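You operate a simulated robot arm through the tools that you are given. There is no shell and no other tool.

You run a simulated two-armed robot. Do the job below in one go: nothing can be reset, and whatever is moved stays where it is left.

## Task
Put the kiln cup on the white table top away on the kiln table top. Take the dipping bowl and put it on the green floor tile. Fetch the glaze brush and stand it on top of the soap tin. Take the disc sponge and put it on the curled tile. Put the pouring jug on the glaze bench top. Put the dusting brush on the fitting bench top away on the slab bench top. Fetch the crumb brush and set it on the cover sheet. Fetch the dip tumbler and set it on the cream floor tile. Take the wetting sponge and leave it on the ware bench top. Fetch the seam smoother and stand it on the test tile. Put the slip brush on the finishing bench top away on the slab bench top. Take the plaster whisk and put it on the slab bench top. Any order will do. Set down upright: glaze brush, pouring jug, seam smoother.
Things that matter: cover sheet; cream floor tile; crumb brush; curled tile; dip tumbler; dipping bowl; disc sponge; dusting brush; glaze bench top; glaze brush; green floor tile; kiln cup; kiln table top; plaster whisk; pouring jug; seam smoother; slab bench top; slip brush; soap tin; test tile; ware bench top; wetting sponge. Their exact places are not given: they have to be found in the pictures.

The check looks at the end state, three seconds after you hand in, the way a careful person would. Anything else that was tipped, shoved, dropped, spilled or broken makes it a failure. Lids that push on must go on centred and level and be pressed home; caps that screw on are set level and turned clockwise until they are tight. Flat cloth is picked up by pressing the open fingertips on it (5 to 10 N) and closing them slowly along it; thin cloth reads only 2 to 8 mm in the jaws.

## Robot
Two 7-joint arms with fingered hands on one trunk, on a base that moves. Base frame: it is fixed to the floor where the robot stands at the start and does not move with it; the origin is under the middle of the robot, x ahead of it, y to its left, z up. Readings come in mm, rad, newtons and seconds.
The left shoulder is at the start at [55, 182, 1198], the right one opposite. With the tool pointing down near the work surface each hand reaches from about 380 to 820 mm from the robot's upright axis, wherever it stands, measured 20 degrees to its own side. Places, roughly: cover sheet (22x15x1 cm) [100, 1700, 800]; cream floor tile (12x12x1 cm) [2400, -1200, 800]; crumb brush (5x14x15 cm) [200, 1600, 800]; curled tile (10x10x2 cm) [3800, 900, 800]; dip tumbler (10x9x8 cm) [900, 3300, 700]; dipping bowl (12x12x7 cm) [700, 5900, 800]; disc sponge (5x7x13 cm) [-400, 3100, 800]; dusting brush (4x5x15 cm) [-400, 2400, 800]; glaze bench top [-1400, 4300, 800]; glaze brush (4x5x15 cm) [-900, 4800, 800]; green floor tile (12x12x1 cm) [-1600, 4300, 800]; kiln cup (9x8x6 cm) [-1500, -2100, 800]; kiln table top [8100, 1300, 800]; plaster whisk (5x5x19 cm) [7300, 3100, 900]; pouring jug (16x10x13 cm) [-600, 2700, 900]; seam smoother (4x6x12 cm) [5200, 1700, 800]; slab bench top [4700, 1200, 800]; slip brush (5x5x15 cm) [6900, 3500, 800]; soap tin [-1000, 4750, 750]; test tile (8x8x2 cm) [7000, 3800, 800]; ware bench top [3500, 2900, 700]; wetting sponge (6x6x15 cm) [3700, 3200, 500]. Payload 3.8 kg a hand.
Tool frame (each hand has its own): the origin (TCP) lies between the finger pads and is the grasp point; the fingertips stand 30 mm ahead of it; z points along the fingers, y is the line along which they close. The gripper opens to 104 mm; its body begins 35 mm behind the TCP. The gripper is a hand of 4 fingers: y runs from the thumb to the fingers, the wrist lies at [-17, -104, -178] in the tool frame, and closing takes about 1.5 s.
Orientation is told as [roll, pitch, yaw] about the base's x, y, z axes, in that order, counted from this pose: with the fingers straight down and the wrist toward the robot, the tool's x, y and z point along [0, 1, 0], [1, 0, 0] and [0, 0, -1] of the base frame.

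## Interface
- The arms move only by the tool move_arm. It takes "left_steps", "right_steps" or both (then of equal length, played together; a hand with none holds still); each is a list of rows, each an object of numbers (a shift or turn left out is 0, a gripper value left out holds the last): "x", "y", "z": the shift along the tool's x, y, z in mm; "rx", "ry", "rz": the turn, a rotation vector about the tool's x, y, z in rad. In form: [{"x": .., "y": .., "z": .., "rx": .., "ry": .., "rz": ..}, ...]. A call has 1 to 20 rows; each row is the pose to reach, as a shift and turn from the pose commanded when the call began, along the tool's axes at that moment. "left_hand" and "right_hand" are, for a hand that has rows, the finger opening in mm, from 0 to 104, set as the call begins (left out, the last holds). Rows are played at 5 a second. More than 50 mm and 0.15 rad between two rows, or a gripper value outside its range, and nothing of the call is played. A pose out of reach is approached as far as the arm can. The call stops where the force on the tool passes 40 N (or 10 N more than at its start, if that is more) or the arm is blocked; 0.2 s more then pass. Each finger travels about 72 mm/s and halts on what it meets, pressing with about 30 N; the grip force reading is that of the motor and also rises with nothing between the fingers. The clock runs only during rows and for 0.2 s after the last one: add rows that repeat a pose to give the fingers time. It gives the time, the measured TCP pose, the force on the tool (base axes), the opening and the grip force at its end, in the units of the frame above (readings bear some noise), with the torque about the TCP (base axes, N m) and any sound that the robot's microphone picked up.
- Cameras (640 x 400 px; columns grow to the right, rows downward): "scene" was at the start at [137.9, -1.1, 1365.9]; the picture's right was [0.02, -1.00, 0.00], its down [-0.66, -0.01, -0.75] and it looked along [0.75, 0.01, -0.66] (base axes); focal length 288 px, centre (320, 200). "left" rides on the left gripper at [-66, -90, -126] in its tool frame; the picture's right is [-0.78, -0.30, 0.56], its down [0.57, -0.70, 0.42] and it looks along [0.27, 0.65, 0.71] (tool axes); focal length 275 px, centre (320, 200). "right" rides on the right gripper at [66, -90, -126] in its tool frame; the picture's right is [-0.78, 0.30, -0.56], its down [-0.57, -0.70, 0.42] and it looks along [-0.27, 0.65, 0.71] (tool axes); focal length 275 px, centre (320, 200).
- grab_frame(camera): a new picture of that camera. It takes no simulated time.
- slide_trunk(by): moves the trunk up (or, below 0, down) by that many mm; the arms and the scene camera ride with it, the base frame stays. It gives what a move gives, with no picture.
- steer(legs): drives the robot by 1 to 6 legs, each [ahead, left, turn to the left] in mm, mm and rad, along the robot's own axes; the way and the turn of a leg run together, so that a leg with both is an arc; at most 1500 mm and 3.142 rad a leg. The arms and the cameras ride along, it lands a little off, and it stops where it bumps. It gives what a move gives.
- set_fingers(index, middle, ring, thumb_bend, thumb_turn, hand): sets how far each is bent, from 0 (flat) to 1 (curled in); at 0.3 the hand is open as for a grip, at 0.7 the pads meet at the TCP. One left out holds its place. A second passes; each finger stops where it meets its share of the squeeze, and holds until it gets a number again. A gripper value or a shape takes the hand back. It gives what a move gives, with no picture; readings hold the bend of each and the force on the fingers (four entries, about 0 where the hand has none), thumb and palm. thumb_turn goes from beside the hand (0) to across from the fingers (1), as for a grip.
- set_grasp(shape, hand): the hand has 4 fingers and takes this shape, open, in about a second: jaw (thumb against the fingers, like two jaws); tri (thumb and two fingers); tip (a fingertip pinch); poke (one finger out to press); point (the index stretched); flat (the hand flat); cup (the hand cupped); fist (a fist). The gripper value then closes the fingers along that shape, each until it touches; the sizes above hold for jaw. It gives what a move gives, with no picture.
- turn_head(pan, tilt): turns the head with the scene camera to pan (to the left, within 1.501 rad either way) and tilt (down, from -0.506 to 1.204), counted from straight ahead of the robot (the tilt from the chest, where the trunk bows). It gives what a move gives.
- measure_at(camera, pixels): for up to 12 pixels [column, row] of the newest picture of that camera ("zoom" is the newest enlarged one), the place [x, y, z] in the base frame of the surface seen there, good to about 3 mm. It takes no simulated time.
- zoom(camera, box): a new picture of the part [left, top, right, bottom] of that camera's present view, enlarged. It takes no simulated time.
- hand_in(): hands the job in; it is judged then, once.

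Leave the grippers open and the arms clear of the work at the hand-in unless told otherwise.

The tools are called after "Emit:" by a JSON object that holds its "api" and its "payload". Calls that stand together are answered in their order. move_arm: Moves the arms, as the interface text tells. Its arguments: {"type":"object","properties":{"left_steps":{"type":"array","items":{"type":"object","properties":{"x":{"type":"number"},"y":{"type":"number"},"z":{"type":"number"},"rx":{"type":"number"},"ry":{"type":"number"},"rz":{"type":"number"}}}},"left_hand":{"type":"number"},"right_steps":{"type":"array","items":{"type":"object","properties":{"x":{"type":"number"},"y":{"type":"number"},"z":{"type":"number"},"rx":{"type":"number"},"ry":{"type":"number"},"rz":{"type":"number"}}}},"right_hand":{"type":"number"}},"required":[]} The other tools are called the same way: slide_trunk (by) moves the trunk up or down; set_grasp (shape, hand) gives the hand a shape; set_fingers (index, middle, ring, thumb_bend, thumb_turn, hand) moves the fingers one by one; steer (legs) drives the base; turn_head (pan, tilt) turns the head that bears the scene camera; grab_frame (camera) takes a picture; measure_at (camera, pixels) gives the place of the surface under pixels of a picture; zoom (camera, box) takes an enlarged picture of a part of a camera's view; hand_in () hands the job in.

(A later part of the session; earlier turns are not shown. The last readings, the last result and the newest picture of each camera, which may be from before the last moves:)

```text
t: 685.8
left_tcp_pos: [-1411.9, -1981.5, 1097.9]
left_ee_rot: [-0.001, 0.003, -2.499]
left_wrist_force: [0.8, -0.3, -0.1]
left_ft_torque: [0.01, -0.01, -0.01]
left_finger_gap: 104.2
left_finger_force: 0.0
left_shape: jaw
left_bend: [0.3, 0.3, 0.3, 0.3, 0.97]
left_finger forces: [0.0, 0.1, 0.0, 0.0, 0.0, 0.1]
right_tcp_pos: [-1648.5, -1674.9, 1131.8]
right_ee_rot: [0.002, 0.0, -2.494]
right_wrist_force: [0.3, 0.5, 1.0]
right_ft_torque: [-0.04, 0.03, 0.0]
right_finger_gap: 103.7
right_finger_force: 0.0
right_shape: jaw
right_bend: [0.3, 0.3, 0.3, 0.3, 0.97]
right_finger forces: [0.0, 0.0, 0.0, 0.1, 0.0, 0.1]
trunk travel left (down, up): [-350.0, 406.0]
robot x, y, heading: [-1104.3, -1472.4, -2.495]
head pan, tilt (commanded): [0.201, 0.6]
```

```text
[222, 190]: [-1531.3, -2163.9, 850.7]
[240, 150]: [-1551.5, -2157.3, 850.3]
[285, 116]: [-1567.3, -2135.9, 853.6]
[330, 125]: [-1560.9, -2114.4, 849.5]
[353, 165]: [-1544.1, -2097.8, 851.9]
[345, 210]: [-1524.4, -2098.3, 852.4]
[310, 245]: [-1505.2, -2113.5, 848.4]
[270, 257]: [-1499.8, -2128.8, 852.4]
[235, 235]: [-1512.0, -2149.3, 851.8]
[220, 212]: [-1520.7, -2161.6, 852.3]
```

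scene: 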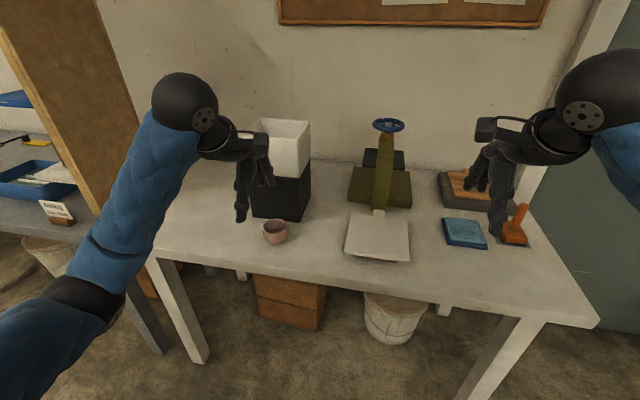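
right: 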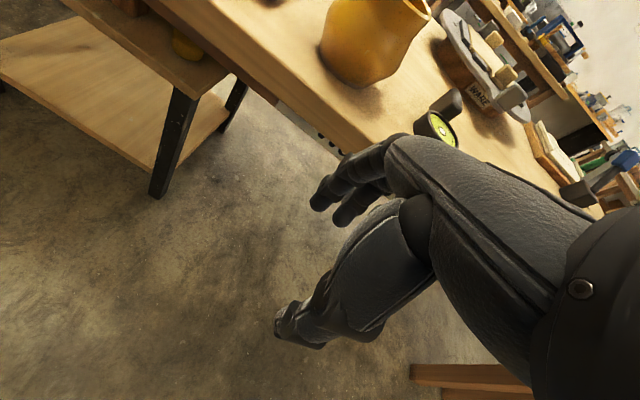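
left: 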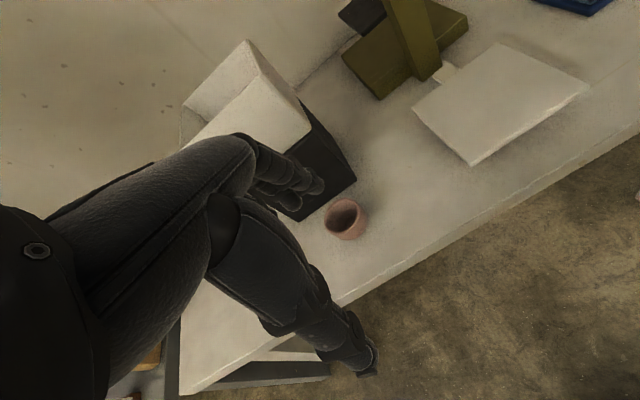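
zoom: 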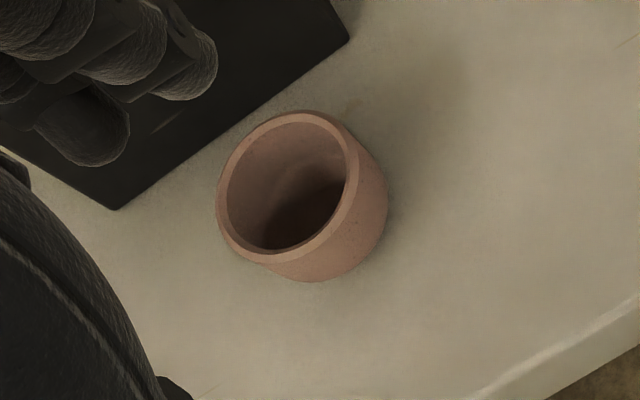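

Kiln cup: centre ≈(-1533,-2131), rim 851, ~72 mm across, standing 20–25 mm in front of the device. Moving the base closer, then turning the hand sideways above it.

Emit:
{"api": "steer", "payload": {"legs": [[120, 80, 0]]}}

Emit:
{"api": "move_arm", "payload": {"left_steps": [{"rz": 0.145}, {"rz": 0.29}, {"rz": 0.435}, {"rz": 0.58}, {"rz": 0.725}, {"rz": 0.87}, {"rz": 1.015}, {"rz": 1.16}, {"rz": 1.305}, {"rz": 1.45}, {"rz": 1.571}]}}

Emit:
{"api": "set_fingers", "payload": {"hand": "left", "index": 0.2, "middle": 0.2, "ring": 0.2, "thumb_bend": 0.2}}

Emit:
{"api": "grab_frame", "payload": {"camera": "scene"}}

Emit:
{"api": "grab_frame", "payload": {"camera": "left"}}

```text
t: 687.1
left_tcp_pos: [-1459.9, -2120.9, 1098.5]
left_ee_rot: [-0.001, 0.005, -2.497]
left_wrist_force: [0.1, 0.7, 0.0]
left_ft_torque: [0.03, -0.02, -0.01]
left_finger_gap: 103.9
left_finger_force: 0.1
left_shape: jaw
left_bend: [0.3, 0.3, 0.3, 0.3, 0.97]
left_finger forces: [0.0, 0.0, 0.1, 0.1, 0.1, 0.0]
right_tcp_pos: [-1698.2, -1814.1, 1131.6]
right_ee_rot: [-0.001, 0.002, -2.494]
right_wrist_force: [-0.4, -0.7, -0.2]
right_ft_torque: [0.01, -0.03, 0.01]
right_finger_gap: 103.8
right_finger_force: 0.1
right_shape: jaw
right_bend: [0.3, 0.3, 0.3, 0.3, 0.97]
right_finger forces: [0.0, 0.0, 0.0, 0.0, 0.0, 0.1]
trunk travel left (down, up): [-350.0, 406.0]
robot x, y, heading: [-1155.5, -1608.3, -2.496]
head pan, tilt (commanded): [0.201, 0.6]
```

```text
t: 689.5
left_tcp_pos: [-1460.3, -2118.9, 1098.8]
left_ee_rot: [-0.004, -0.001, 2.212]
left_wrist_force: [-0.1, -0.4, 0.0]
left_ft_torque: [0.02, -0.02, -0.03]
left_finger_gap: 104.2
left_finger_force: 0.1
left_shape: jaw
left_bend: [0.3, 0.3, 0.3, 0.3, 0.97]
left_finger forces: [0.0, 0.0, 0.1, 0.0, 0.1, 0.1]
right_tcp_pos: [-1696.9, -1813.1, 1132.6]
right_ee_rot: [0.001, -0.001, -2.493]
right_wrist_force: [-0.1, 0.8, -0.5]
right_ft_torque: [-0.04, -0.01, 0.0]
right_finger_gap: 103.9
right_finger_force: 0.1
right_shape: jaw
right_bend: [0.3, 0.3, 0.3, 0.3, 0.97]
right_finger forces: [0.1, 0.0, 0.0, 0.0, 0.0, 0.0]
trunk travel left (down, up): [-350.0, 406.0]
robot x, y, heading: [-1155.4, -1604.8, -2.499]
head pan, tilt (commanded): [0.201, 0.6]
```

```text
t: 690.5
left_tcp_pos: [-1459.0, -2119.4, 1098.4]
left_ee_rot: [-0.001, 0.0, 2.215]
left_wrist_force: [-0.1, 0.1, 0.3]
left_ft_torque: [-0.01, -0.01, -0.02]
left_finger_gap: 126.1
left_finger_force: 0.1
left_shape: fingers
left_bend: [0.2, 0.2, 0.2, 0.2, 0.97]
left_finger forces: [0.0, 0.0, 0.0, 0.0, 0.0, 0.0]
right_tcp_pos: [-1696.0, -1812.6, 1132.9]
right_ee_rot: [0.0, -0.001, -2.495]
right_wrist_force: [-0.2, -0.3, 0.4]
right_ft_torque: [0.01, -0.01, 0.01]
right_finger_gap: 103.7
right_finger_force: 0.1
right_shape: jaw
right_bend: [0.3, 0.3, 0.3, 0.3, 0.97]
right_finger forces: [0.1, 0.0, 0.0, 0.0, 0.0, 0.0]
trunk travel left (down, up): [-350.0, 406.0]
robot x, y, heading: [-1153.3, -1607.0, -2.497]
head pan, tilt (commanded): [0.201, 0.6]
```

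```text
taken
```

scene: 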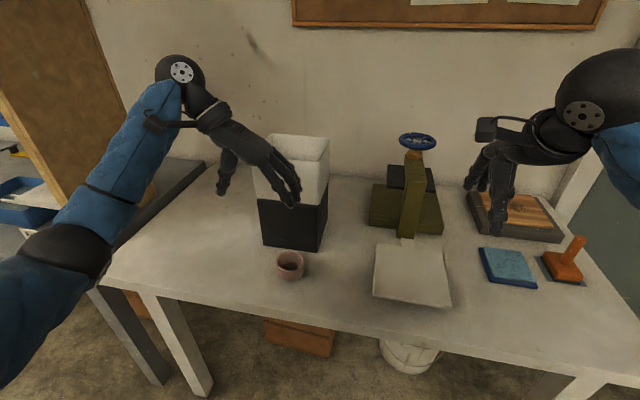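

```text
taken
```

left: 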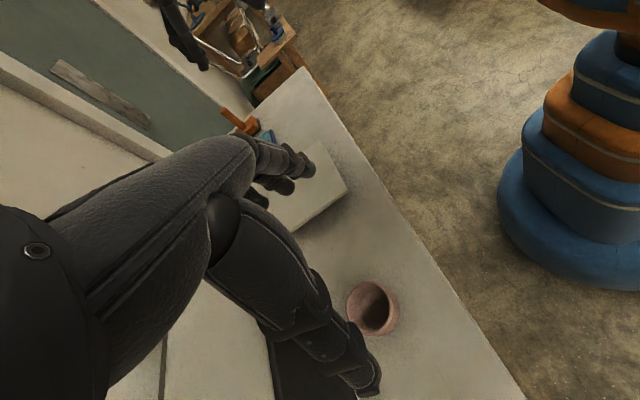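

Emit:
{"api": "zoom", "payload": {"camera": "left", "box": [310, 250, 430, 360]}}

Emit:
{"api": "measure_at", "payload": {"camera": "zoom", "pixels": [[237, 205], [262, 145], [320, 118], [375, 150], [395, 210], [370, 275], [315, 305], [260, 275], [320, 210]]}}

```text
3.64 times, centred on (370, 305) of left
```

zoom: 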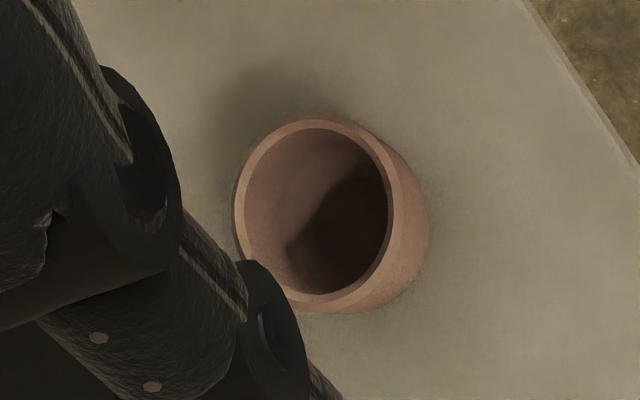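

```text
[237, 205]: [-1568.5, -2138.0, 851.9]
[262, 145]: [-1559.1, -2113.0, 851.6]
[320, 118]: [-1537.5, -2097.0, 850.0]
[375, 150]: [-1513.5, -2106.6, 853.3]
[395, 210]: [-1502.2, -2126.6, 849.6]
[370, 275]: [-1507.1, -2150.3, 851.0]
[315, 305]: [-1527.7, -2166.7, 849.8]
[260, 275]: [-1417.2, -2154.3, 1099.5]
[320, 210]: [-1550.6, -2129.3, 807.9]
```

Checking the device's top height before moving over, then lowering in stages.

Emit:
{"api": "measure_at", "payload": {"camera": "scene", "pixels": [[295, 138], [300, 175], [265, 160], [292, 215], [265, 240], [315, 250], [327, 190]]}}

Emit:
{"api": "move_arm", "payload": {"left_steps": [{"x": 28, "y": 18}, {"x": 56, "y": 35}, {"x": 56, "y": 35, "z": 40}, {"x": 56, "y": 35, "z": 80}, {"x": 56, "y": 35, "z": 120}]}}

Emit:
{"api": "grab_frame", "payload": {"camera": "left"}}

Emit:
{"api": "grab_frame", "payload": {"camera": "scene"}}

```text
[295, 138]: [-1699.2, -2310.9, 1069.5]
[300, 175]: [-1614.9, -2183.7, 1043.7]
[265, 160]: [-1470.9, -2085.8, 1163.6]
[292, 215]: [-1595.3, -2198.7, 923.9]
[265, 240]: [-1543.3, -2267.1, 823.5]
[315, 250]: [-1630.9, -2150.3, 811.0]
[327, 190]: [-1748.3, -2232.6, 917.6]
```

```text
t: 691.7
left_tcp_pos: [-1525.1, -2124.6, 977.0]
left_ee_rot: [-0.005, 0.002, 2.216]
left_wrist_force: [0.0, -0.3, 0.2]
left_ft_torque: [0.02, -0.01, -0.05]
left_finger_gap: 126.2
left_finger_force: 0.0
left_shape: fingers
left_bend: [0.2, 0.2, 0.2, 0.2, 0.97]
left_finger forces: [0.0, 0.1, 0.0, 0.0, 0.1, 0.0]
right_tcp_pos: [-1696.7, -1813.6, 1131.3]
right_ee_rot: [0.0, 0.001, -2.493]
right_wrist_force: [0.1, 0.0, 0.4]
right_ft_torque: [0.01, -0.01, -0.04]
right_finger_gap: 103.8
right_finger_force: 0.0
right_shape: jaw
right_bend: [0.3, 0.3, 0.3, 0.3, 0.97]
right_finger forces: [0.0, 0.1, 0.0, 0.1, 0.0, 0.1]
trunk travel left (down, up): [-350.0, 406.0]
robot x, y, heading: [-1156.3, -1611.0, -2.5]
head pan, tilt (commanded): [0.201, 0.6]
```

```text
taken
```

left: 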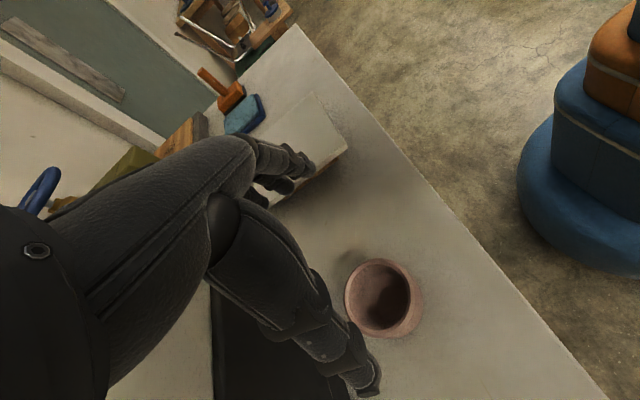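

```text
taken
```

scene: 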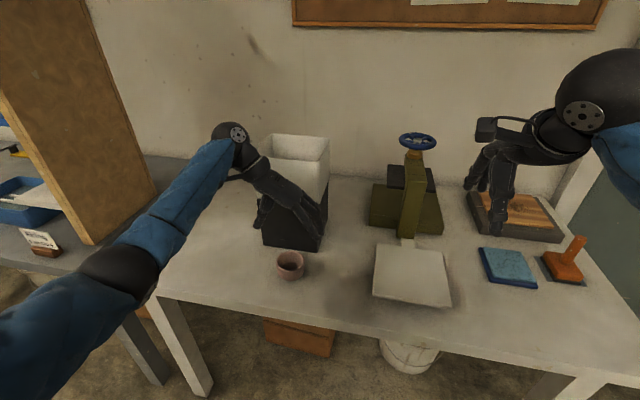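

The device face is 87 mm beyond the cup – ample. The cup's rim centre is on the predicted pixel. Descending to z≈842.

Emit:
{"api": "move_arm", "payload": {"left_steps": [{"z": 40}, {"z": 80}, {"z": 110}, {"z": 126}, {"z": 134}]}}

Emit:
{"api": "grab_frame", "payload": {"camera": "left"}}

Emit:
{"api": "zoom", "payload": {"camera": "scene", "box": [210, 180, 370, 310]}}

```text
t: 692.9
left_tcp_pos: [-1524.1, -2125.0, 843.3]
left_ee_rot: [-0.004, 0.001, 2.214]
left_wrist_force: [0.3, 0.7, -0.3]
left_ft_torque: [-0.03, -0.02, -0.01]
left_finger_gap: 125.9
left_finger_force: 0.1
left_shape: fingers
left_bend: [0.2, 0.2, 0.2, 0.2, 0.97]
left_finger forces: [0.0, 0.0, 0.0, 0.0, 0.0, 0.0]
right_tcp_pos: [-1697.1, -1813.9, 1131.1]
right_ee_rot: [-0.001, 0.0, -2.495]
right_wrist_force: [0.0, 0.0, -0.5]
right_ft_torque: [-0.01, -0.02, -0.01]
right_finger_gap: 103.8
right_finger_force: 0.1
right_shape: jaw
right_bend: [0.3, 0.3, 0.3, 0.3, 0.97]
right_finger forces: [0.1, 0.0, 0.1, 0.1, 0.0, 0.0]
trunk travel left (down, up): [-350.0, 406.0]
robot x, y, heading: [-1156.3, -1609.2, -2.498]
head pan, tilt (commanded): [0.201, 0.6]
```

```text
taken
```

left: 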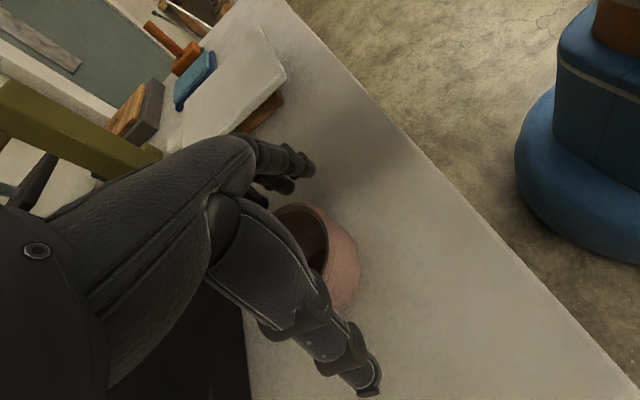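

```text
3.08 times, centred on (290, 245) of scene
```

zoom: 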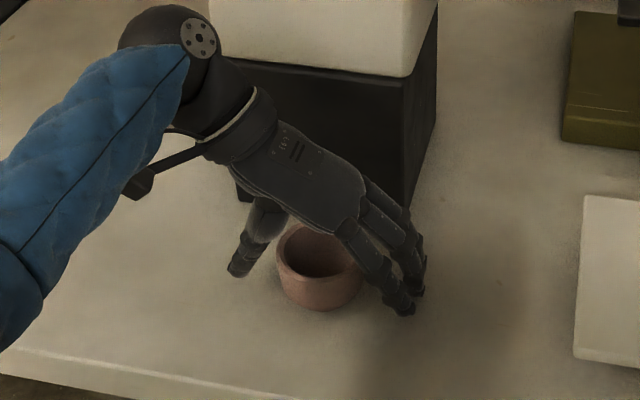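

Cup is centred between thumb and fingers. Lowering 5 mm more and closing.

Emit:
{"api": "move_arm", "payload": {"left_steps": [{"z": 3}, {"z": 5}, {"z": 5}]}}

Emit:
{"api": "move_arm", "payload": {"left_steps": [{}, {}, {}, {}, {}, {}, {}, {}, {}], "left_hand": 30}}

Emit:
{"api": "move_arm", "payload": {"left_steps": [{"z": -6}, {"z": -12}, {"z": -20}, {"z": -20}]}}

Emit:
{"api": "grab_frame", "payload": {"camera": "left"}}

Emit:
{"api": "zoom", "payload": {"camera": "scene", "box": [210, 180, 370, 310]}}

```text
t: 693.7
left_tcp_pos: [-1524.3, -2124.9, 837.9]
left_ee_rot: [-0.005, 0.0, 2.215]
left_wrist_force: [0.4, 0.4, 0.4]
left_ft_torque: [-0.01, 0.01, -0.01]
left_finger_gap: 126.2
left_finger_force: 0.1
left_shape: fingers
left_bend: [0.2, 0.2, 0.2, 0.2, 0.97]
left_finger forces: [0.1, 0.0, 0.0, 0.0, 0.0, 0.0]
right_tcp_pos: [-1696.7, -1813.5, 1131.7]
right_ee_rot: [0.0, 0.001, -2.495]
right_wrist_force: [-0.1, 0.6, -0.4]
right_ft_torque: [0.01, 0.02, -0.01]
right_finger_gap: 103.8
right_finger_force: 0.1
right_shape: jaw
right_bend: [0.3, 0.3, 0.3, 0.3, 0.97]
right_finger forces: [0.1, 0.0, 0.1, 0.1, 0.0, 0.1]
trunk travel left (down, up): [-350.0, 406.0]
robot x, y, heading: [-1148.4, -1610.0, -2.496]
head pan, tilt (commanded): [0.201, 0.6]
```

```text
t: 695.7
left_tcp_pos: [-1523.7, -2123.3, 837.1]
left_ee_rot: [-0.004, 0.001, 2.216]
left_wrist_force: [1.5, 0.1, -1.7]
left_ft_torque: [0.04, 0.0, 0.01]
left_finger_gap: 41.7
left_finger_force: 30.5
left_shape: jaw
left_bend: [0.74, 0.46, 0.44, 0.73, 1.0]
left_finger forces: [13.6, 7.8, 4.4, 0.0, 23.4, 0.0]
right_tcp_pos: [-1696.9, -1813.3, 1131.6]
right_ee_rot: [0.0, 0.001, -2.495]
right_wrist_force: [0.0, -0.6, 0.8]
right_ft_torque: [0.01, -0.01, -0.05]
right_finger_gap: 103.7
right_finger_force: 0.0
right_shape: jaw
right_bend: [0.3, 0.3, 0.3, 0.3, 0.97]
right_finger forces: [0.0, 0.1, 0.1, 0.0, 0.0, 0.0]
trunk travel left (down, up): [-350.0, 406.0]
robot x, y, heading: [-1156.6, -1607.4, -2.5]
head pan, tilt (commanded): [0.201, 0.6]
```

```text
t: 696.7
left_tcp_pos: [-1524.4, -2124.0, 858.9]
left_ee_rot: [-0.005, -0.002, 2.214]
left_wrist_force: [0.0, 0.8, -1.8]
left_ft_torque: [-0.01, -0.01, 0.02]
left_finger_gap: 41.9
left_finger_force: 30.5
left_shape: jaw
left_bend: [0.74, 0.46, 0.44, 0.73, 1.0]
left_finger forces: [13.6, 7.7, 4.4, 0.1, 23.3, 0.0]
right_tcp_pos: [-1696.7, -1813.0, 1132.3]
right_ee_rot: [-0.001, 0.001, -2.493]
right_wrist_force: [-0.8, -1.0, 0.2]
right_ft_torque: [0.01, 0.01, 0.0]
right_finger_gap: 103.6
right_finger_force: 0.1
right_shape: jaw
right_bend: [0.3, 0.3, 0.3, 0.3, 0.97]
right_finger forces: [0.1, 0.0, 0.1, 0.1, 0.0, 0.1]
trunk travel left (down, up): [-350.0, 406.0]
robot x, y, heading: [-1152.9, -1612.2, -2.499]
head pan, tilt (commanded): [0.201, 0.6]
```

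```text
taken
```

left: 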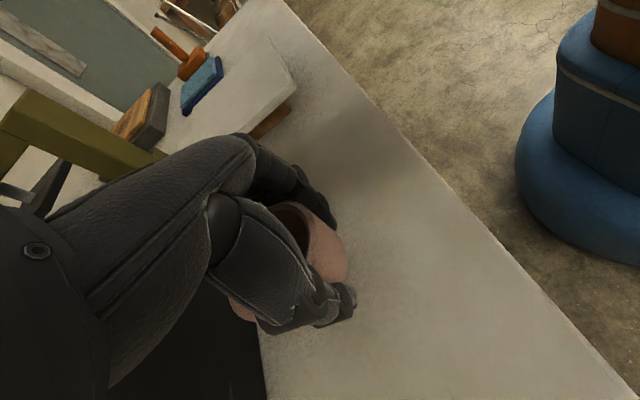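

```text
3.08 times, centred on (290, 245) of scene
```

zoom: 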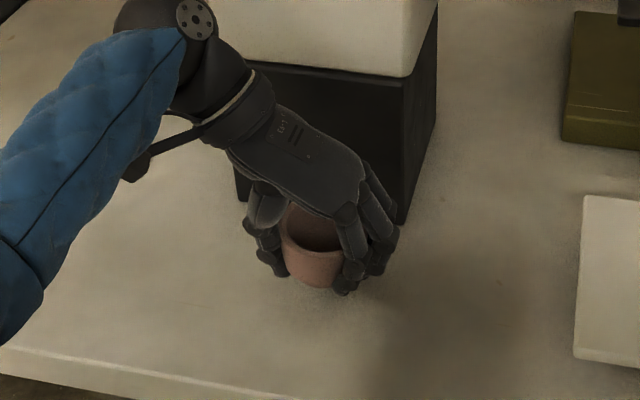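

Cup lifts (1.8 N) though the index curled in front of it. Checking that it's level and well held.

Emit:
{"api": "zoom", "payload": {"camera": "left", "box": [210, 170, 390, 340]}}

Emit:
{"api": "measure_at", "payload": {"camera": "zoom", "pixels": [[300, 95], [335, 115], [355, 150], [360, 190], [345, 220], [385, 150], [370, 240], [120, 340], [380, 200]]}}

Emit:
{"api": "zoom", "payload": {"camera": "scene", "box": [260, 220, 340, 285]}}

Emit:
{"api": "measure_at", "payload": {"camera": "zoom", "pixels": [[210, 110], [330, 120], [260, 160], [220, 150], [310, 155], [270, 240], [270, 100]]}}

```text
2.35 times, centred on (300, 255) of left
```

zoom: 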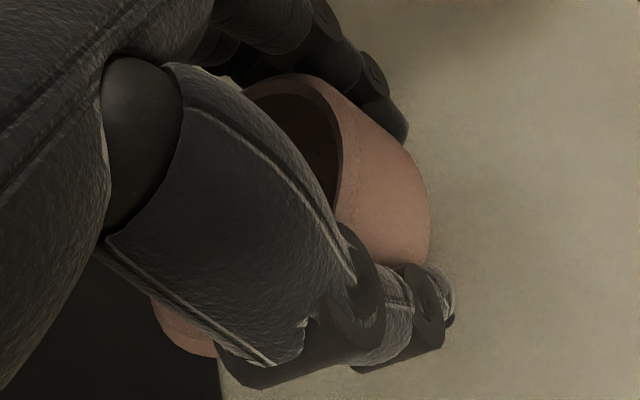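

```text
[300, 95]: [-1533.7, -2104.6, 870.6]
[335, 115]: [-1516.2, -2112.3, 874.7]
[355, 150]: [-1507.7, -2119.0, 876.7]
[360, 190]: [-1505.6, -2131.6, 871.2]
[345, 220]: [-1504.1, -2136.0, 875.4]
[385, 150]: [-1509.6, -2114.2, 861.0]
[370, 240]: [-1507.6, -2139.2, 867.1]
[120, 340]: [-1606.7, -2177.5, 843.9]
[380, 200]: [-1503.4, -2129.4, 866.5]
```

```text
6.15 times, centred on (300, 252) of scene
```

zoom: 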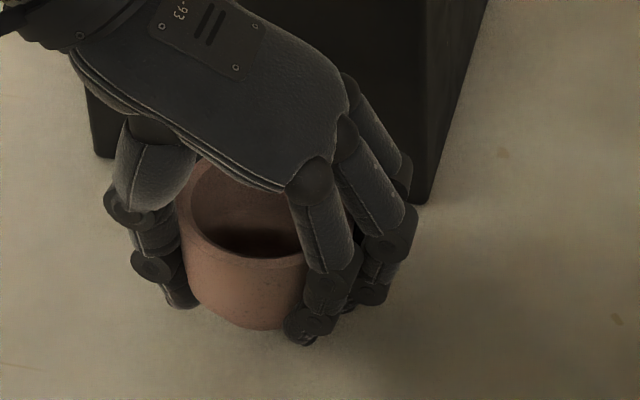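

```text
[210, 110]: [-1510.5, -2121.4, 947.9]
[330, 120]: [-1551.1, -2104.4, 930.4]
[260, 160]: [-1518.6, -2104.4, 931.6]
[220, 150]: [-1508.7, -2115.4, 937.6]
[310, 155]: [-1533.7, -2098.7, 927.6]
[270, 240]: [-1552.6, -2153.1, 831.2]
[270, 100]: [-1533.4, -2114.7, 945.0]
```

Level and well enclosed. Raising it 240 mm, backing away from the table and turning the hand back to its normal orientation.

Emit:
{"api": "move_arm", "payload": {"left_steps": [{"z": -30}, {"z": -70}, {"z": -110}, {"z": -150}, {"z": -190}, {"z": -230}, {"z": -250}]}}

Emit:
{"api": "steer", "payload": {"legs": [[-250, 0, 0]]}}

Emit:
{"api": "move_arm", "payload": {"left_steps": [{"x": -10, "rz": -0.145}, {"x": -20, "rz": -0.29}, {"x": -30, "rz": -0.435}, {"x": -40, "rz": -0.58}, {"x": -50, "rz": -0.725}, {"x": -60, "rz": -0.87}, {"x": -60, "rz": -1.015}, {"x": -60, "rz": -1.16}, {"x": -60, "rz": -1.305}, {"x": -60, "rz": -1.45}, {"x": -60, "rz": -1.571}]}}

Emit:
{"api": "grab_frame", "payload": {"camera": "left"}}

Emit:
{"api": "grab_frame", "payload": {"camera": "scene"}}

```text
t: 698.3
left_tcp_pos: [-1524.9, -2124.0, 1109.2]
left_ee_rot: [-0.005, 0.001, 2.214]
left_wrist_force: [0.3, 0.8, -1.1]
left_ft_torque: [0.02, 0.0, 0.02]
left_finger_gap: 41.8
left_finger_force: 29.8
left_shape: jaw
left_bend: [0.74, 0.46, 0.44, 0.73, 1.0]
left_finger forces: [13.3, 7.9, 4.6, 0.0, 23.3, 0.1]
right_tcp_pos: [-1695.2, -1813.5, 1131.6]
right_ee_rot: [0.0, 0.0, -2.495]
right_wrist_force: [0.4, -0.1, -0.7]
right_ft_torque: [0.02, 0.04, -0.03]
right_finger_gap: 103.8
right_finger_force: 0.1
right_shape: jaw
right_bend: [0.3, 0.3, 0.3, 0.3, 0.97]
right_finger forces: [0.0, 0.0, 0.0, 0.0, 0.0, 0.0]
trunk travel left (down, up): [-350.0, 406.0]
robot x, y, heading: [-1150.8, -1609.3, -2.497]
head pan, tilt (commanded): [0.201, 0.6]
```

```text
t: 700.1
left_tcp_pos: [-1323.3, -1975.1, 1107.8]
left_ee_rot: [-0.002, 0.0, 2.218]
left_wrist_force: [0.5, 1.0, -0.6]
left_ft_torque: [0.02, 0.0, -0.03]
left_finger_gap: 42.2
left_finger_force: 30.2
left_shape: jaw
left_bend: [0.74, 0.46, 0.44, 0.73, 1.0]
left_finger forces: [13.3, 7.8, 4.5, 0.0, 23.3, 0.0]
right_tcp_pos: [-1494.9, -1663.8, 1132.2]
right_ee_rot: [-0.001, -0.002, -2.49]
right_wrist_force: [0.6, 0.8, 0.3]
right_ft_torque: [-0.06, 0.04, -0.03]
right_finger_gap: 103.7
right_finger_force: 0.0
right_shape: jaw
right_bend: [0.3, 0.3, 0.3, 0.3, 0.97]
right_finger forces: [0.0, 0.0, 0.1, 0.0, 0.0, 0.0]
trunk travel left (down, up): [-350.0, 406.0]
robot x, y, heading: [-952.5, -1459.5, -2.494]
head pan, tilt (commanded): [0.201, 0.6]
```

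```text
t: 702.5
left_tcp_pos: [-1275.8, -1937.0, 1108.2]
left_ee_rot: [0.0, 0.005, -2.493]
left_wrist_force: [-0.6, 0.1, -0.5]
left_ft_torque: [0.02, -0.01, -0.01]
left_finger_gap: 41.4
left_finger_force: 30.3
left_shape: jaw
left_bend: [0.74, 0.46, 0.44, 0.73, 1.0]
left_finger forces: [13.1, 7.8, 4.6, 0.0, 23.3, 0.1]
right_tcp_pos: [-1495.7, -1665.2, 1131.7]
right_ee_rot: [0.0, -0.001, -2.491]
right_wrist_force: [-0.1, -0.6, 0.0]
right_ft_torque: [0.05, 0.0, -0.01]
right_finger_gap: 103.8
right_finger_force: 0.0
right_shape: jaw
right_bend: [0.3, 0.3, 0.3, 0.3, 0.97]
right_finger forces: [0.0, 0.1, 0.1, 0.1, 0.0, 0.0]
trunk travel left (down, up): [-350.0, 406.0]
robot x, y, heading: [-950.1, -1457.7, -2.493]
head pan, tilt (commanded): [0.201, 0.6]
```

```text
taken
```

left: 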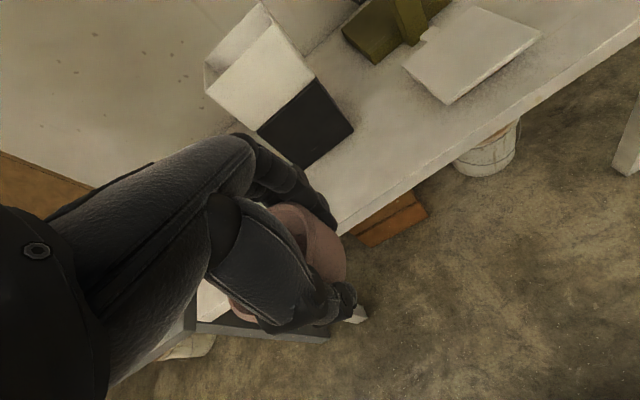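

```text
taken
```

scene: 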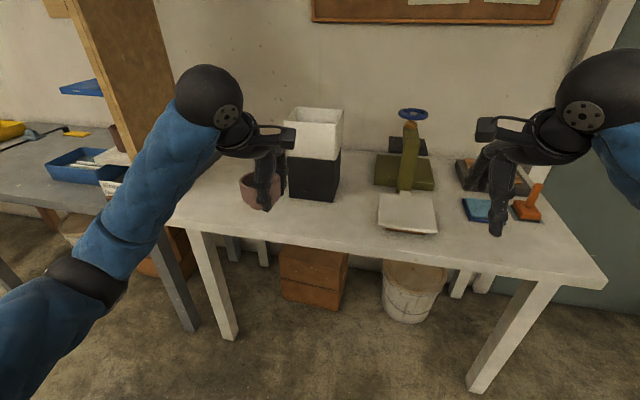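

Cup is secure. Driving back with a wide berth around the green table: first north, then turning and heading east.

Emit:
{"api": "steer", "payload": {"legs": [[-418, -634, 0], [-670, -57, 0], [0, 0, 1.803], [732, 605, 0], [634, -60, 0]]}}

Emit:
{"api": "steer", "payload": {"legs": [[842, -116, 0], [842, -116, 0]]}}

```text
t: 722.0
left_tcp_pos: [1444.4, -873.2, 1108.3]
left_ee_rot: [0.0, 0.003, -0.677]
left_wrist_force: [1.1, 0.3, 0.0]
left_ft_torque: [0.05, 0.03, 0.01]
left_finger_gap: 41.4
left_finger_force: 30.1
left_shape: jaw
left_bend: [0.74, 0.46, 0.44, 0.73, 1.0]
left_finger forces: [13.3, 7.9, 4.8, 0.1, 22.4, 0.0]
right_tcp_pos: [1232.7, -1154.3, 1130.8]
right_ee_rot: [0.0, -0.001, -0.673]
right_wrist_force: [0.2, -0.7, -0.3]
right_ft_torque: [0.03, 0.02, -0.01]
right_finger_gap: 103.9
right_finger_force: 0.1
right_shape: jaw
right_bend: [0.3, 0.3, 0.3, 0.3, 0.97]
right_finger forces: [0.0, 0.0, 0.0, 0.0, 0.0, 0.1]
trunk travel left (down, up): [-350.0, 406.0]
robot x, y, heading: [896.4, -683.6, -0.678]
head pan, tilt (commanded): [0.201, 0.6]
```

```text
t: 730.7
left_tcp_pos: [2616.9, -2115.4, 1107.8]
left_ee_rot: [-0.001, 0.005, -0.679]
left_wrist_force: [-0.2, -0.5, -0.5]
left_ft_torque: [-0.03, 0.03, 0.0]
left_finger_gap: 40.9
left_finger_force: 29.6
left_shape: jaw
left_bend: [0.74, 0.46, 0.44, 0.73, 1.0]
left_finger forces: [13.4, 7.7, 4.8, 0.0, 22.4, 0.1]
right_tcp_pos: [2403.3, -2396.9, 1132.3]
right_ee_rot: [0.0, 0.0, -0.676]
right_wrist_force: [-0.1, -0.6, -0.1]
right_ft_torque: [-0.02, 0.02, 0.0]
right_finger_gap: 104.0
right_finger_force: 0.0
right_shape: jaw
right_bend: [0.3, 0.3, 0.3, 0.3, 0.97]
right_finger forces: [0.0, 0.0, 0.1, 0.0, 0.1, 0.0]
trunk travel left (down, up): [-350.0, 406.0]
robot x, y, heading: [2068.5, -1918.8, -0.683]
head pan, tilt (commanded): [0.201, 0.6]
```

Emit:
{"api": "steer", "payload": {"legs": [[559, 711, 0], [7, 831, 0], [59, 989, 0]]}}

Emit:
{"api": "turn_head", "payload": {"pan": 1.2, "tilt": 0.4}}

Emit:
{"api": "grab_frame", "payload": {"camera": "scene"}}

```text
t: 744.2
left_tcp_pos: [4673.5, -527.2, 1107.1]
left_ee_rot: [-0.001, 0.003, -0.667]
left_wrist_force: [-0.5, 0.3, -1.2]
left_ft_torque: [-0.03, 0.03, -0.01]
left_finger_gap: 40.9
left_finger_force: 29.9
left_shape: jaw
left_bend: [0.74, 0.46, 0.44, 0.73, 1.0]
left_finger forces: [13.5, 7.6, 5.0, 0.1, 22.4, 0.0]
right_tcp_pos: [4463.8, -810.4, 1132.6]
right_ee_rot: [0.001, 0.001, -0.665]
right_wrist_force: [0.5, 0.0, -0.6]
right_ft_torque: [0.0, 0.03, -0.02]
right_finger_gap: 103.7
right_finger_force: 0.0
right_shape: jaw
right_bend: [0.3, 0.3, 0.3, 0.3, 0.97]
right_finger forces: [0.1, 0.1, 0.1, 0.0, 0.0, 0.0]
trunk travel left (down, up): [-350.0, 406.0]
robot x, y, heading: [4125.4, -335.7, -0.661]
head pan, tilt (commanded): [0.201, 0.6]
```

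```text
t: 745.4
left_tcp_pos: [4673.6, -526.8, 1107.7]
left_ee_rot: [0.0, 0.005, -0.668]
left_wrist_force: [-0.1, 0.1, -2.2]
left_ft_torque: [-0.05, 0.02, -0.01]
left_finger_gap: 41.1
left_finger_force: 30.3
left_shape: jaw
left_bend: [0.74, 0.46, 0.44, 0.73, 1.0]
left_finger forces: [13.4, 7.7, 4.9, 0.0, 22.4, 0.0]
right_tcp_pos: [4464.0, -808.7, 1131.4]
right_ee_rot: [0.0, 0.0, -0.666]
right_wrist_force: [0.7, 0.9, 0.8]
right_ft_torque: [-0.01, -0.02, 0.0]
right_finger_gap: 103.9
right_finger_force: 0.0
right_shape: jaw
right_bend: [0.3, 0.3, 0.3, 0.3, 0.97]
right_finger forces: [0.0, 0.0, 0.0, 0.0, 0.0, 0.0]
trunk travel left (down, up): [-350.0, 406.0]
robot x, y, heading: [4126.1, -339.2, -0.668]
head pan, tilt (commanded): [1.201, 0.4]
```

```text
taken
```

scene: 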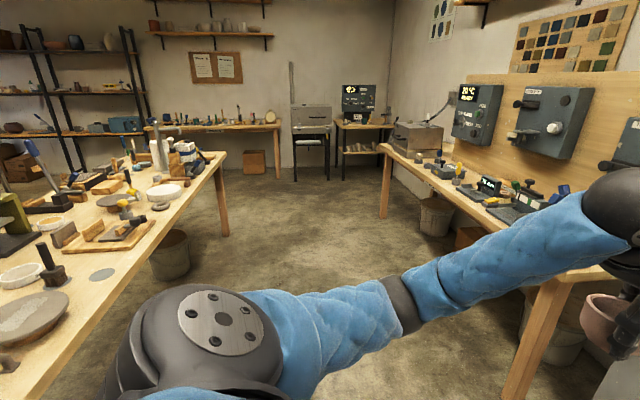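

I see the kiln (312,120) and a small table beside it at (360,130) – the kiln table. Measuring positions along the corridor.

Emit:
{"api": "zoom", "payload": {"camera": "scene", "box": [270, 70, 450, 200]}}

Emit:
{"api": "measure_at", "payload": {"camera": "scene", "pixels": [[350, 127], [375, 125], [345, 178], [312, 175], [384, 148], [380, 217], [510, 385], [225, 234], [222, 155], [300, 140], [420, 205], [330, 185]]}}

```text
3.08 times, centred on (360, 135) of scene
```

zoom: 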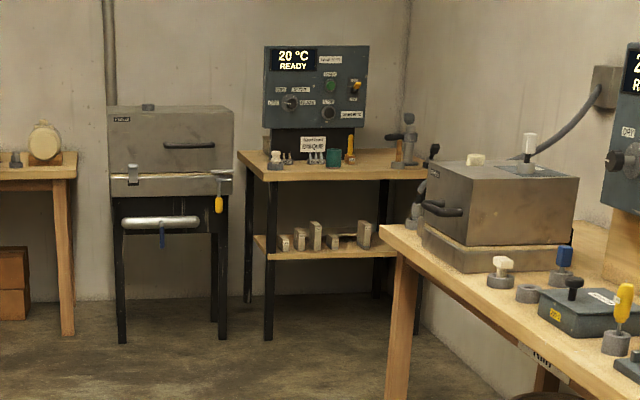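

```text
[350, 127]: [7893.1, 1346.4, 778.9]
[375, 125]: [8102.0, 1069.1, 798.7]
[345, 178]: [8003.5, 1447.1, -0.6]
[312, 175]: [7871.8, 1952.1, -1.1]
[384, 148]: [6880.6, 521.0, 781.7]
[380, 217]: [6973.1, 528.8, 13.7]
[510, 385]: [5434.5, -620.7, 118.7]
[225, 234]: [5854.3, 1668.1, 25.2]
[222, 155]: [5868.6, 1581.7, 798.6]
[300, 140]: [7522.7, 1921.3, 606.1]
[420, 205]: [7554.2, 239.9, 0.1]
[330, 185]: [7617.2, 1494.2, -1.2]
```

The kiln table's front edge passes through (7893,1346)–(8102,1069). I'll turn to heading 0.64, drive down the corridor, then shift right in front of it.

Emit:
{"api": "steer", "payload": {"legs": [[0, 0, 1.31], [1400, -200, 0], [1450, 0, 0]]}}

Emit:
{"api": "turn_head", "payload": {"pan": -0.3, "tilt": 0.4}}

Emit:
{"api": "grab_frame", "payload": {"camera": "scene"}}

```text
t: 762.5
left_tcp_pos: [6823.1, 1720.5, 1108.7]
left_ee_rot: [0.001, 0.005, 0.658]
left_wrist_force: [-0.2, 0.8, -2.0]
left_ft_torque: [0.02, 0.01, -0.03]
left_finger_gap: 41.0
left_finger_force: 29.8
left_shape: jaw
left_bend: [0.74, 0.46, 0.44, 0.73, 1.0]
left_finger forces: [13.5, 7.7, 5.0, 0.0, 21.9, 0.0]
right_tcp_pos: [7045.9, 1448.2, 1132.8]
right_ee_rot: [-0.001, 0.001, 0.664]
right_wrist_force: [1.0, 0.6, 0.1]
right_ft_torque: [-0.01, -0.01, 0.04]
right_finger_gap: 103.8
right_finger_force: 0.2
right_shape: jaw
right_bend: [0.3, 0.3, 0.3, 0.3, 0.97]
right_finger forces: [0.0, 0.0, 0.0, 0.0, 0.0, 0.0]
trunk travel left (down, up): [-350.0, 406.0]
robot x, y, heading: [6502.1, 1236.1, 0.671]
head pan, tilt (commanded): [1.201, 0.4]
```

```text
t: 764.1
left_tcp_pos: [6821.8, 1719.9, 1107.8]
left_ee_rot: [-0.002, 0.004, 0.66]
left_wrist_force: [-0.1, 0.7, -1.7]
left_ft_torque: [0.01, -0.03, -0.01]
left_finger_gap: 40.6
left_finger_force: 29.5
left_shape: jaw
left_bend: [0.74, 0.46, 0.44, 0.73, 1.0]
left_finger forces: [13.4, 7.7, 5.0, 0.0, 21.9, 0.0]
right_tcp_pos: [7046.1, 1447.2, 1132.4]
right_ee_rot: [0.001, 0.001, 0.662]
right_wrist_force: [0.8, 0.5, 0.5]
right_ft_torque: [0.0, -0.02, -0.02]
right_finger_gap: 103.7
right_finger_force: 0.1
right_shape: jaw
right_bend: [0.3, 0.3, 0.3, 0.3, 0.97]
right_finger forces: [0.0, 0.0, 0.0, 0.0, 0.0, 0.0]
trunk travel left (down, up): [-350.0, 406.0]
robot x, y, heading: [6509.5, 1234.2, 0.661]
head pan, tilt (commanded): [-0.3, 0.4]
```

```text
taken
```

scene: 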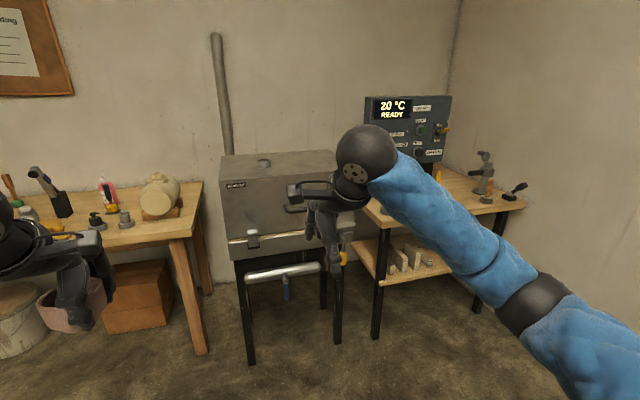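

Emit:
{"api": "measure_at", "payload": {"camera": "scene", "pixels": [[280, 273], [376, 222], [522, 208], [376, 335], [500, 230], [440, 225], [485, 190], [515, 195], [400, 290], [250, 360]]}}

Emit:
{"api": "steer", "payload": {"legs": [[0, 0, -0.018], [300, 0, 0], [0, -780, 0]]}}

Emit:
{"api": "turn_head", "payload": {"pan": 0.0, "tilt": 0.5}}

Emit:
{"api": "grab_frame", "payload": {"camera": "scene"}}

```text
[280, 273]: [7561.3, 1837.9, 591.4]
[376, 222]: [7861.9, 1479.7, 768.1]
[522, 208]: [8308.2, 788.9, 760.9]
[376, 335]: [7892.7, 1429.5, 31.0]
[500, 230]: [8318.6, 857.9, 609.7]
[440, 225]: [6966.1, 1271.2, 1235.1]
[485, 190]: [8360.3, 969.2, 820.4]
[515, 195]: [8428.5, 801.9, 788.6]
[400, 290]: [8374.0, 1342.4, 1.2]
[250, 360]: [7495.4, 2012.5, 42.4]
```

```text
t: 770.3
left_tcp_pos: [7541.5, 1266.2, 1108.8]
left_ee_rot: [0.002, 0.003, 0.64]
left_wrist_force: [1.3, -0.9, -1.9]
left_ft_torque: [-0.01, -0.02, -0.02]
left_finger_gap: 40.6
left_finger_force: 29.6
left_shape: jaw
left_bend: [0.74, 0.46, 0.44, 0.73, 1.0]
left_finger forces: [13.6, 7.6, 5.1, 0.0, 21.9, 0.1]
right_tcp_pos: [7759.0, 989.9, 1131.3]
right_ee_rot: [0.0, -0.001, 0.643]
right_wrist_force: [0.1, -0.6, -0.3]
right_ft_torque: [0.0, 0.01, -0.01]
right_finger_gap: 103.6
right_finger_force: 0.1
right_shape: jaw
right_bend: [0.3, 0.3, 0.3, 0.3, 0.97]
right_finger forces: [0.0, 0.0, 0.1, 0.1, 0.0, 0.0]
trunk travel left (down, up): [-350.0, 406.0]
robot x, y, heading: [7216.5, 788.8, 0.645]
head pan, tilt (commanded): [-0.3, 0.4]
```

```text
t: 771.1
left_tcp_pos: [7540.6, 1266.0, 1107.6]
left_ee_rot: [0.001, 0.004, 0.638]
left_wrist_force: [0.4, 0.5, -1.4]
left_ft_torque: [0.02, -0.01, 0.01]
left_finger_gap: 40.7
left_finger_force: 29.8
left_shape: jaw
left_bend: [0.74, 0.46, 0.44, 0.73, 1.0]
left_finger forces: [13.4, 7.7, 5.0, 0.0, 21.8, 0.1]
right_tcp_pos: [7760.3, 990.7, 1131.3]
right_ee_rot: [0.001, 0.001, 0.645]
right_wrist_force: [0.2, 0.7, -0.4]
right_ft_torque: [-0.04, 0.0, 0.02]
right_finger_gap: 103.6
right_finger_force: 0.0
right_shape: jaw
right_bend: [0.3, 0.3, 0.3, 0.3, 0.97]
right_finger forces: [0.0, 0.0, 0.0, 0.0, 0.0, 0.0]
trunk travel left (down, up): [-350.0, 406.0]
robot x, y, heading: [7217.0, 791.0, 0.645]
head pan, tilt (commanded): [0.0, 0.499]
```

```text
taken
```

scene: 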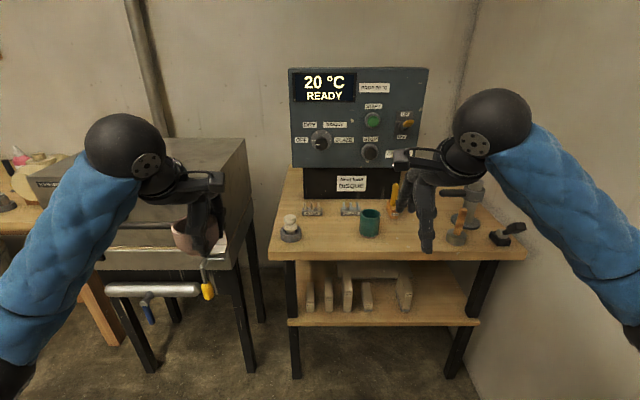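

The kiln table is ahead. Looking for a free spot: zooming and measuring.

Emit:
{"api": "zoom", "payload": {"camera": "scene", "box": [255, 160, 535, 290]}}

Emit:
{"api": "measure_at", "payload": {"camera": "scene", "pixels": [[330, 235], [275, 255], [520, 255], [290, 236], [370, 234], [400, 235], [330, 213], [350, 213], [415, 240], [455, 240], [320, 245], [395, 213]]}}

```text
2.29 times, centred on (395, 225) of scene
```

zoom: 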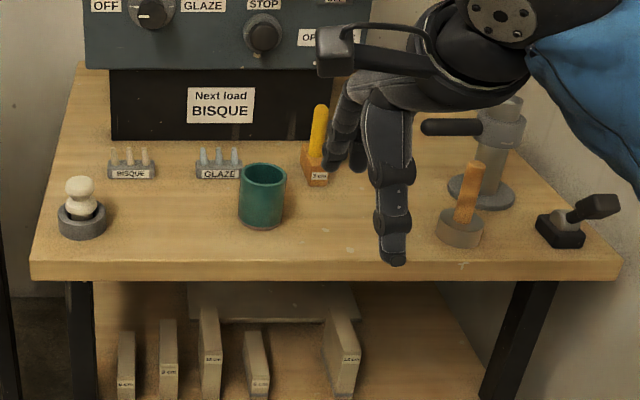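

```text
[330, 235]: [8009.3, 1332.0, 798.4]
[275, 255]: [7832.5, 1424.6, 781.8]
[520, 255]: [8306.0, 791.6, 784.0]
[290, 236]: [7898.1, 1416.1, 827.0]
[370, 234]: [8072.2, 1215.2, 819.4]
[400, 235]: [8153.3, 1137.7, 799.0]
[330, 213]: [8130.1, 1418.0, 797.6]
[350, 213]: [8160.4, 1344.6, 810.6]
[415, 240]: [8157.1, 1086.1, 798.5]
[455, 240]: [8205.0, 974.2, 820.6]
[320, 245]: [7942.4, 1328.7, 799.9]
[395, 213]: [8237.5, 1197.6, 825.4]
```

A free spot between the white knob and the green cup: about (8015,1339). Moving forward 330 mm and right 130 mm.

Emit:
{"api": "steer", "payload": {"legs": [[330, -130, 0]]}}

Emit:
{"api": "turn_head", "payload": {"pan": 0.15, "tilt": 0.7}}

Emit:
{"api": "grab_frame", "payload": {"camera": "scene"}}

Emit:
{"api": "grab_frame", "payload": {"camera": "left"}}

```text
t: 773.4
left_tcp_pos: [7887.4, 1362.4, 1107.2]
left_ee_rot: [0.0, 0.005, 0.636]
left_wrist_force: [0.2, 1.1, -1.7]
left_ft_torque: [-0.02, -0.01, 0.01]
left_finger_gap: 40.9
left_finger_force: 29.9
left_shape: jaw
left_bend: [0.74, 0.46, 0.44, 0.73, 1.0]
left_finger forces: [13.5, 7.7, 5.0, 0.1, 22.0, 0.0]
right_tcp_pos: [8106.2, 1085.0, 1130.7]
right_ee_rot: [-0.001, -0.002, 0.641]
right_wrist_force: [0.2, 1.0, 0.5]
right_ft_torque: [0.0, 0.02, 0.01]
right_finger_gap: 103.8
right_finger_force: 0.0
right_shape: jaw
right_bend: [0.3, 0.3, 0.3, 0.3, 0.97]
right_finger forces: [0.0, 0.0, 0.0, 0.1, 0.0, 0.1]
trunk travel left (down, up): [-350.0, 406.0]
robot x, y, heading: [7564.3, 879.8, 0.639]
head pan, tilt (commanded): [0.0, 0.499]
```

```text
t: 774.1
left_tcp_pos: [7887.3, 1361.4, 1108.9]
left_ee_rot: [0.001, 0.005, 0.637]
left_wrist_force: [-0.3, -0.9, -1.2]
left_ft_torque: [-0.02, -0.01, 0.01]
left_finger_gap: 40.9
left_finger_force: 30.1
left_shape: jaw
left_bend: [0.74, 0.46, 0.44, 0.73, 1.0]
left_finger forces: [13.4, 7.7, 5.1, 0.1, 21.9, 0.0]
right_tcp_pos: [8105.7, 1084.6, 1132.1]
right_ee_rot: [0.0, 0.0, 0.641]
right_wrist_force: [-0.7, 0.1, 0.7]
right_ft_torque: [0.01, -0.01, 0.03]
right_finger_gap: 103.6
right_finger_force: 0.0
right_shape: jaw
right_bend: [0.3, 0.3, 0.3, 0.3, 0.97]
right_finger forces: [0.1, 0.0, 0.0, 0.0, 0.0, 0.0]
trunk travel left (down, up): [-350.0, 406.0]
robot x, y, heading: [7562.9, 884.7, 0.642]
head pan, tilt (commanded): [0.15, 0.7]
```

```text
taken
```

scene: 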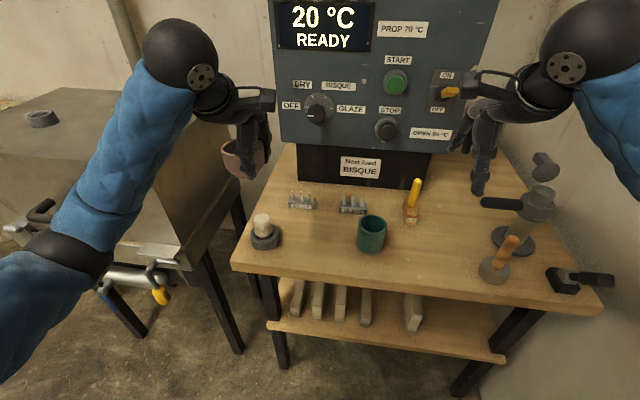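

```text
taken
```

left: 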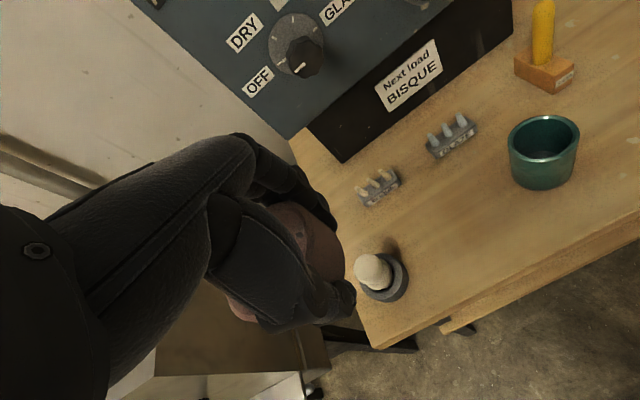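

Measuring the spot between the knob holder and the green cup from this closer view.

Emit:
{"api": "measure_at", "payload": {"camera": "scene", "pixels": [[315, 240], [315, 255], [280, 240], [250, 240], [357, 242], [385, 245], [300, 208], [355, 212], [315, 225], [315, 275]]}}

Emit:
{"api": "measure_at", "payload": {"camera": "left", "pixels": [[374, 272], [395, 290], [355, 285], [510, 165], [450, 230], [430, 250], [545, 125]]}}

```text
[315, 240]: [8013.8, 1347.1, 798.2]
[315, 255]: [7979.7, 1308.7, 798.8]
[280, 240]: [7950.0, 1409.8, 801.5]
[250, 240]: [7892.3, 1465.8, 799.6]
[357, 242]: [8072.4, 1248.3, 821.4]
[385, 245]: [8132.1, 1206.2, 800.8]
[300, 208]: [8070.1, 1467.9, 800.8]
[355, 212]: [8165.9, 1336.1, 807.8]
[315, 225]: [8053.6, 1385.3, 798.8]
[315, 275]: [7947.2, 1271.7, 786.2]
```

```text
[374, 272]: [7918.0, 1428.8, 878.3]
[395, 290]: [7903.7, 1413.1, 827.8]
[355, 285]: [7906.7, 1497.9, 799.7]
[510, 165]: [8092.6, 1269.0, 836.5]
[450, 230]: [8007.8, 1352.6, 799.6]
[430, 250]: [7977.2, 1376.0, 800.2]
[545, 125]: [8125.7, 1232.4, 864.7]
```

Spot S=(8010,1335), ~60 mm clear on each side. Moving the cup over it and down to just above.

Emit:
{"api": "move_arm", "payload": {"left_steps": [{"x": -36, "y": 28}, {"x": -72, "y": 56}, {"x": -107, "y": 83}, {"x": -107, "y": 83, "z": 45}, {"x": -107, "y": 83, "z": 90}, {"x": -107, "y": 83, "z": 135}, {"x": -107, "y": 83, "z": 180}, {"x": -107, "y": 83, "z": 225}, {"x": -107, "y": 83, "z": 250}]}}

Emit:
{"api": "grab_frame", "payload": {"camera": "scene"}}

Emit:
{"api": "grab_frame", "payload": {"camera": "left"}}

```text
t: 776.1
left_tcp_pos: [8017.7, 1324.5, 857.5]
left_ee_rot: [-0.001, 0.004, 0.637]
left_wrist_force: [-0.2, 0.4, -1.6]
left_ft_torque: [-0.01, -0.02, 0.03]
left_finger_gap: 40.4
left_finger_force: 30.1
left_shape: jaw
left_bend: [0.74, 0.46, 0.44, 0.73, 1.0]
left_finger forces: [13.4, 7.6, 5.0, 0.1, 21.7, 0.0]
right_tcp_pos: [8105.6, 1085.3, 1131.4]
right_ee_rot: [0.0, 0.0, 0.642]
right_wrist_force: [-0.1, -1.1, 0.7]
right_ft_torque: [0.01, 0.0, -0.02]
right_finger_gap: 103.9
right_finger_force: 0.1
right_shape: jaw
right_bend: [0.3, 0.3, 0.3, 0.3, 0.97]
right_finger forces: [0.1, 0.0, 0.0, 0.0, 0.1, 0.1]
trunk travel left (down, up): [-350.0, 406.0]
robot x, y, heading: [7562.1, 886.2, 0.638]
head pan, tilt (commanded): [0.15, 0.7]
```

```text
taken
```

scene: 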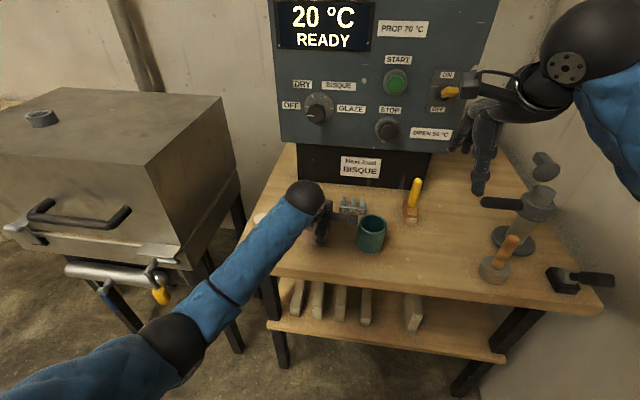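

```text
taken
```

left: 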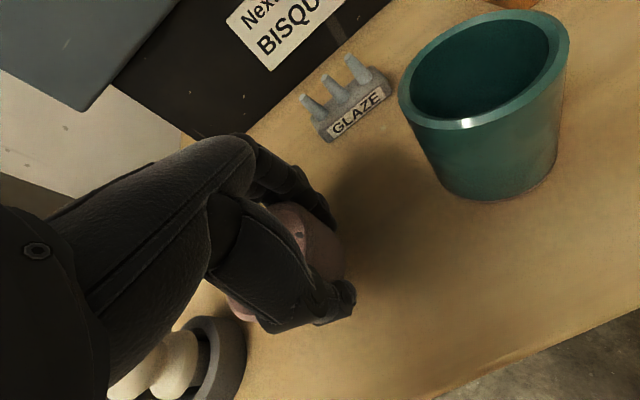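

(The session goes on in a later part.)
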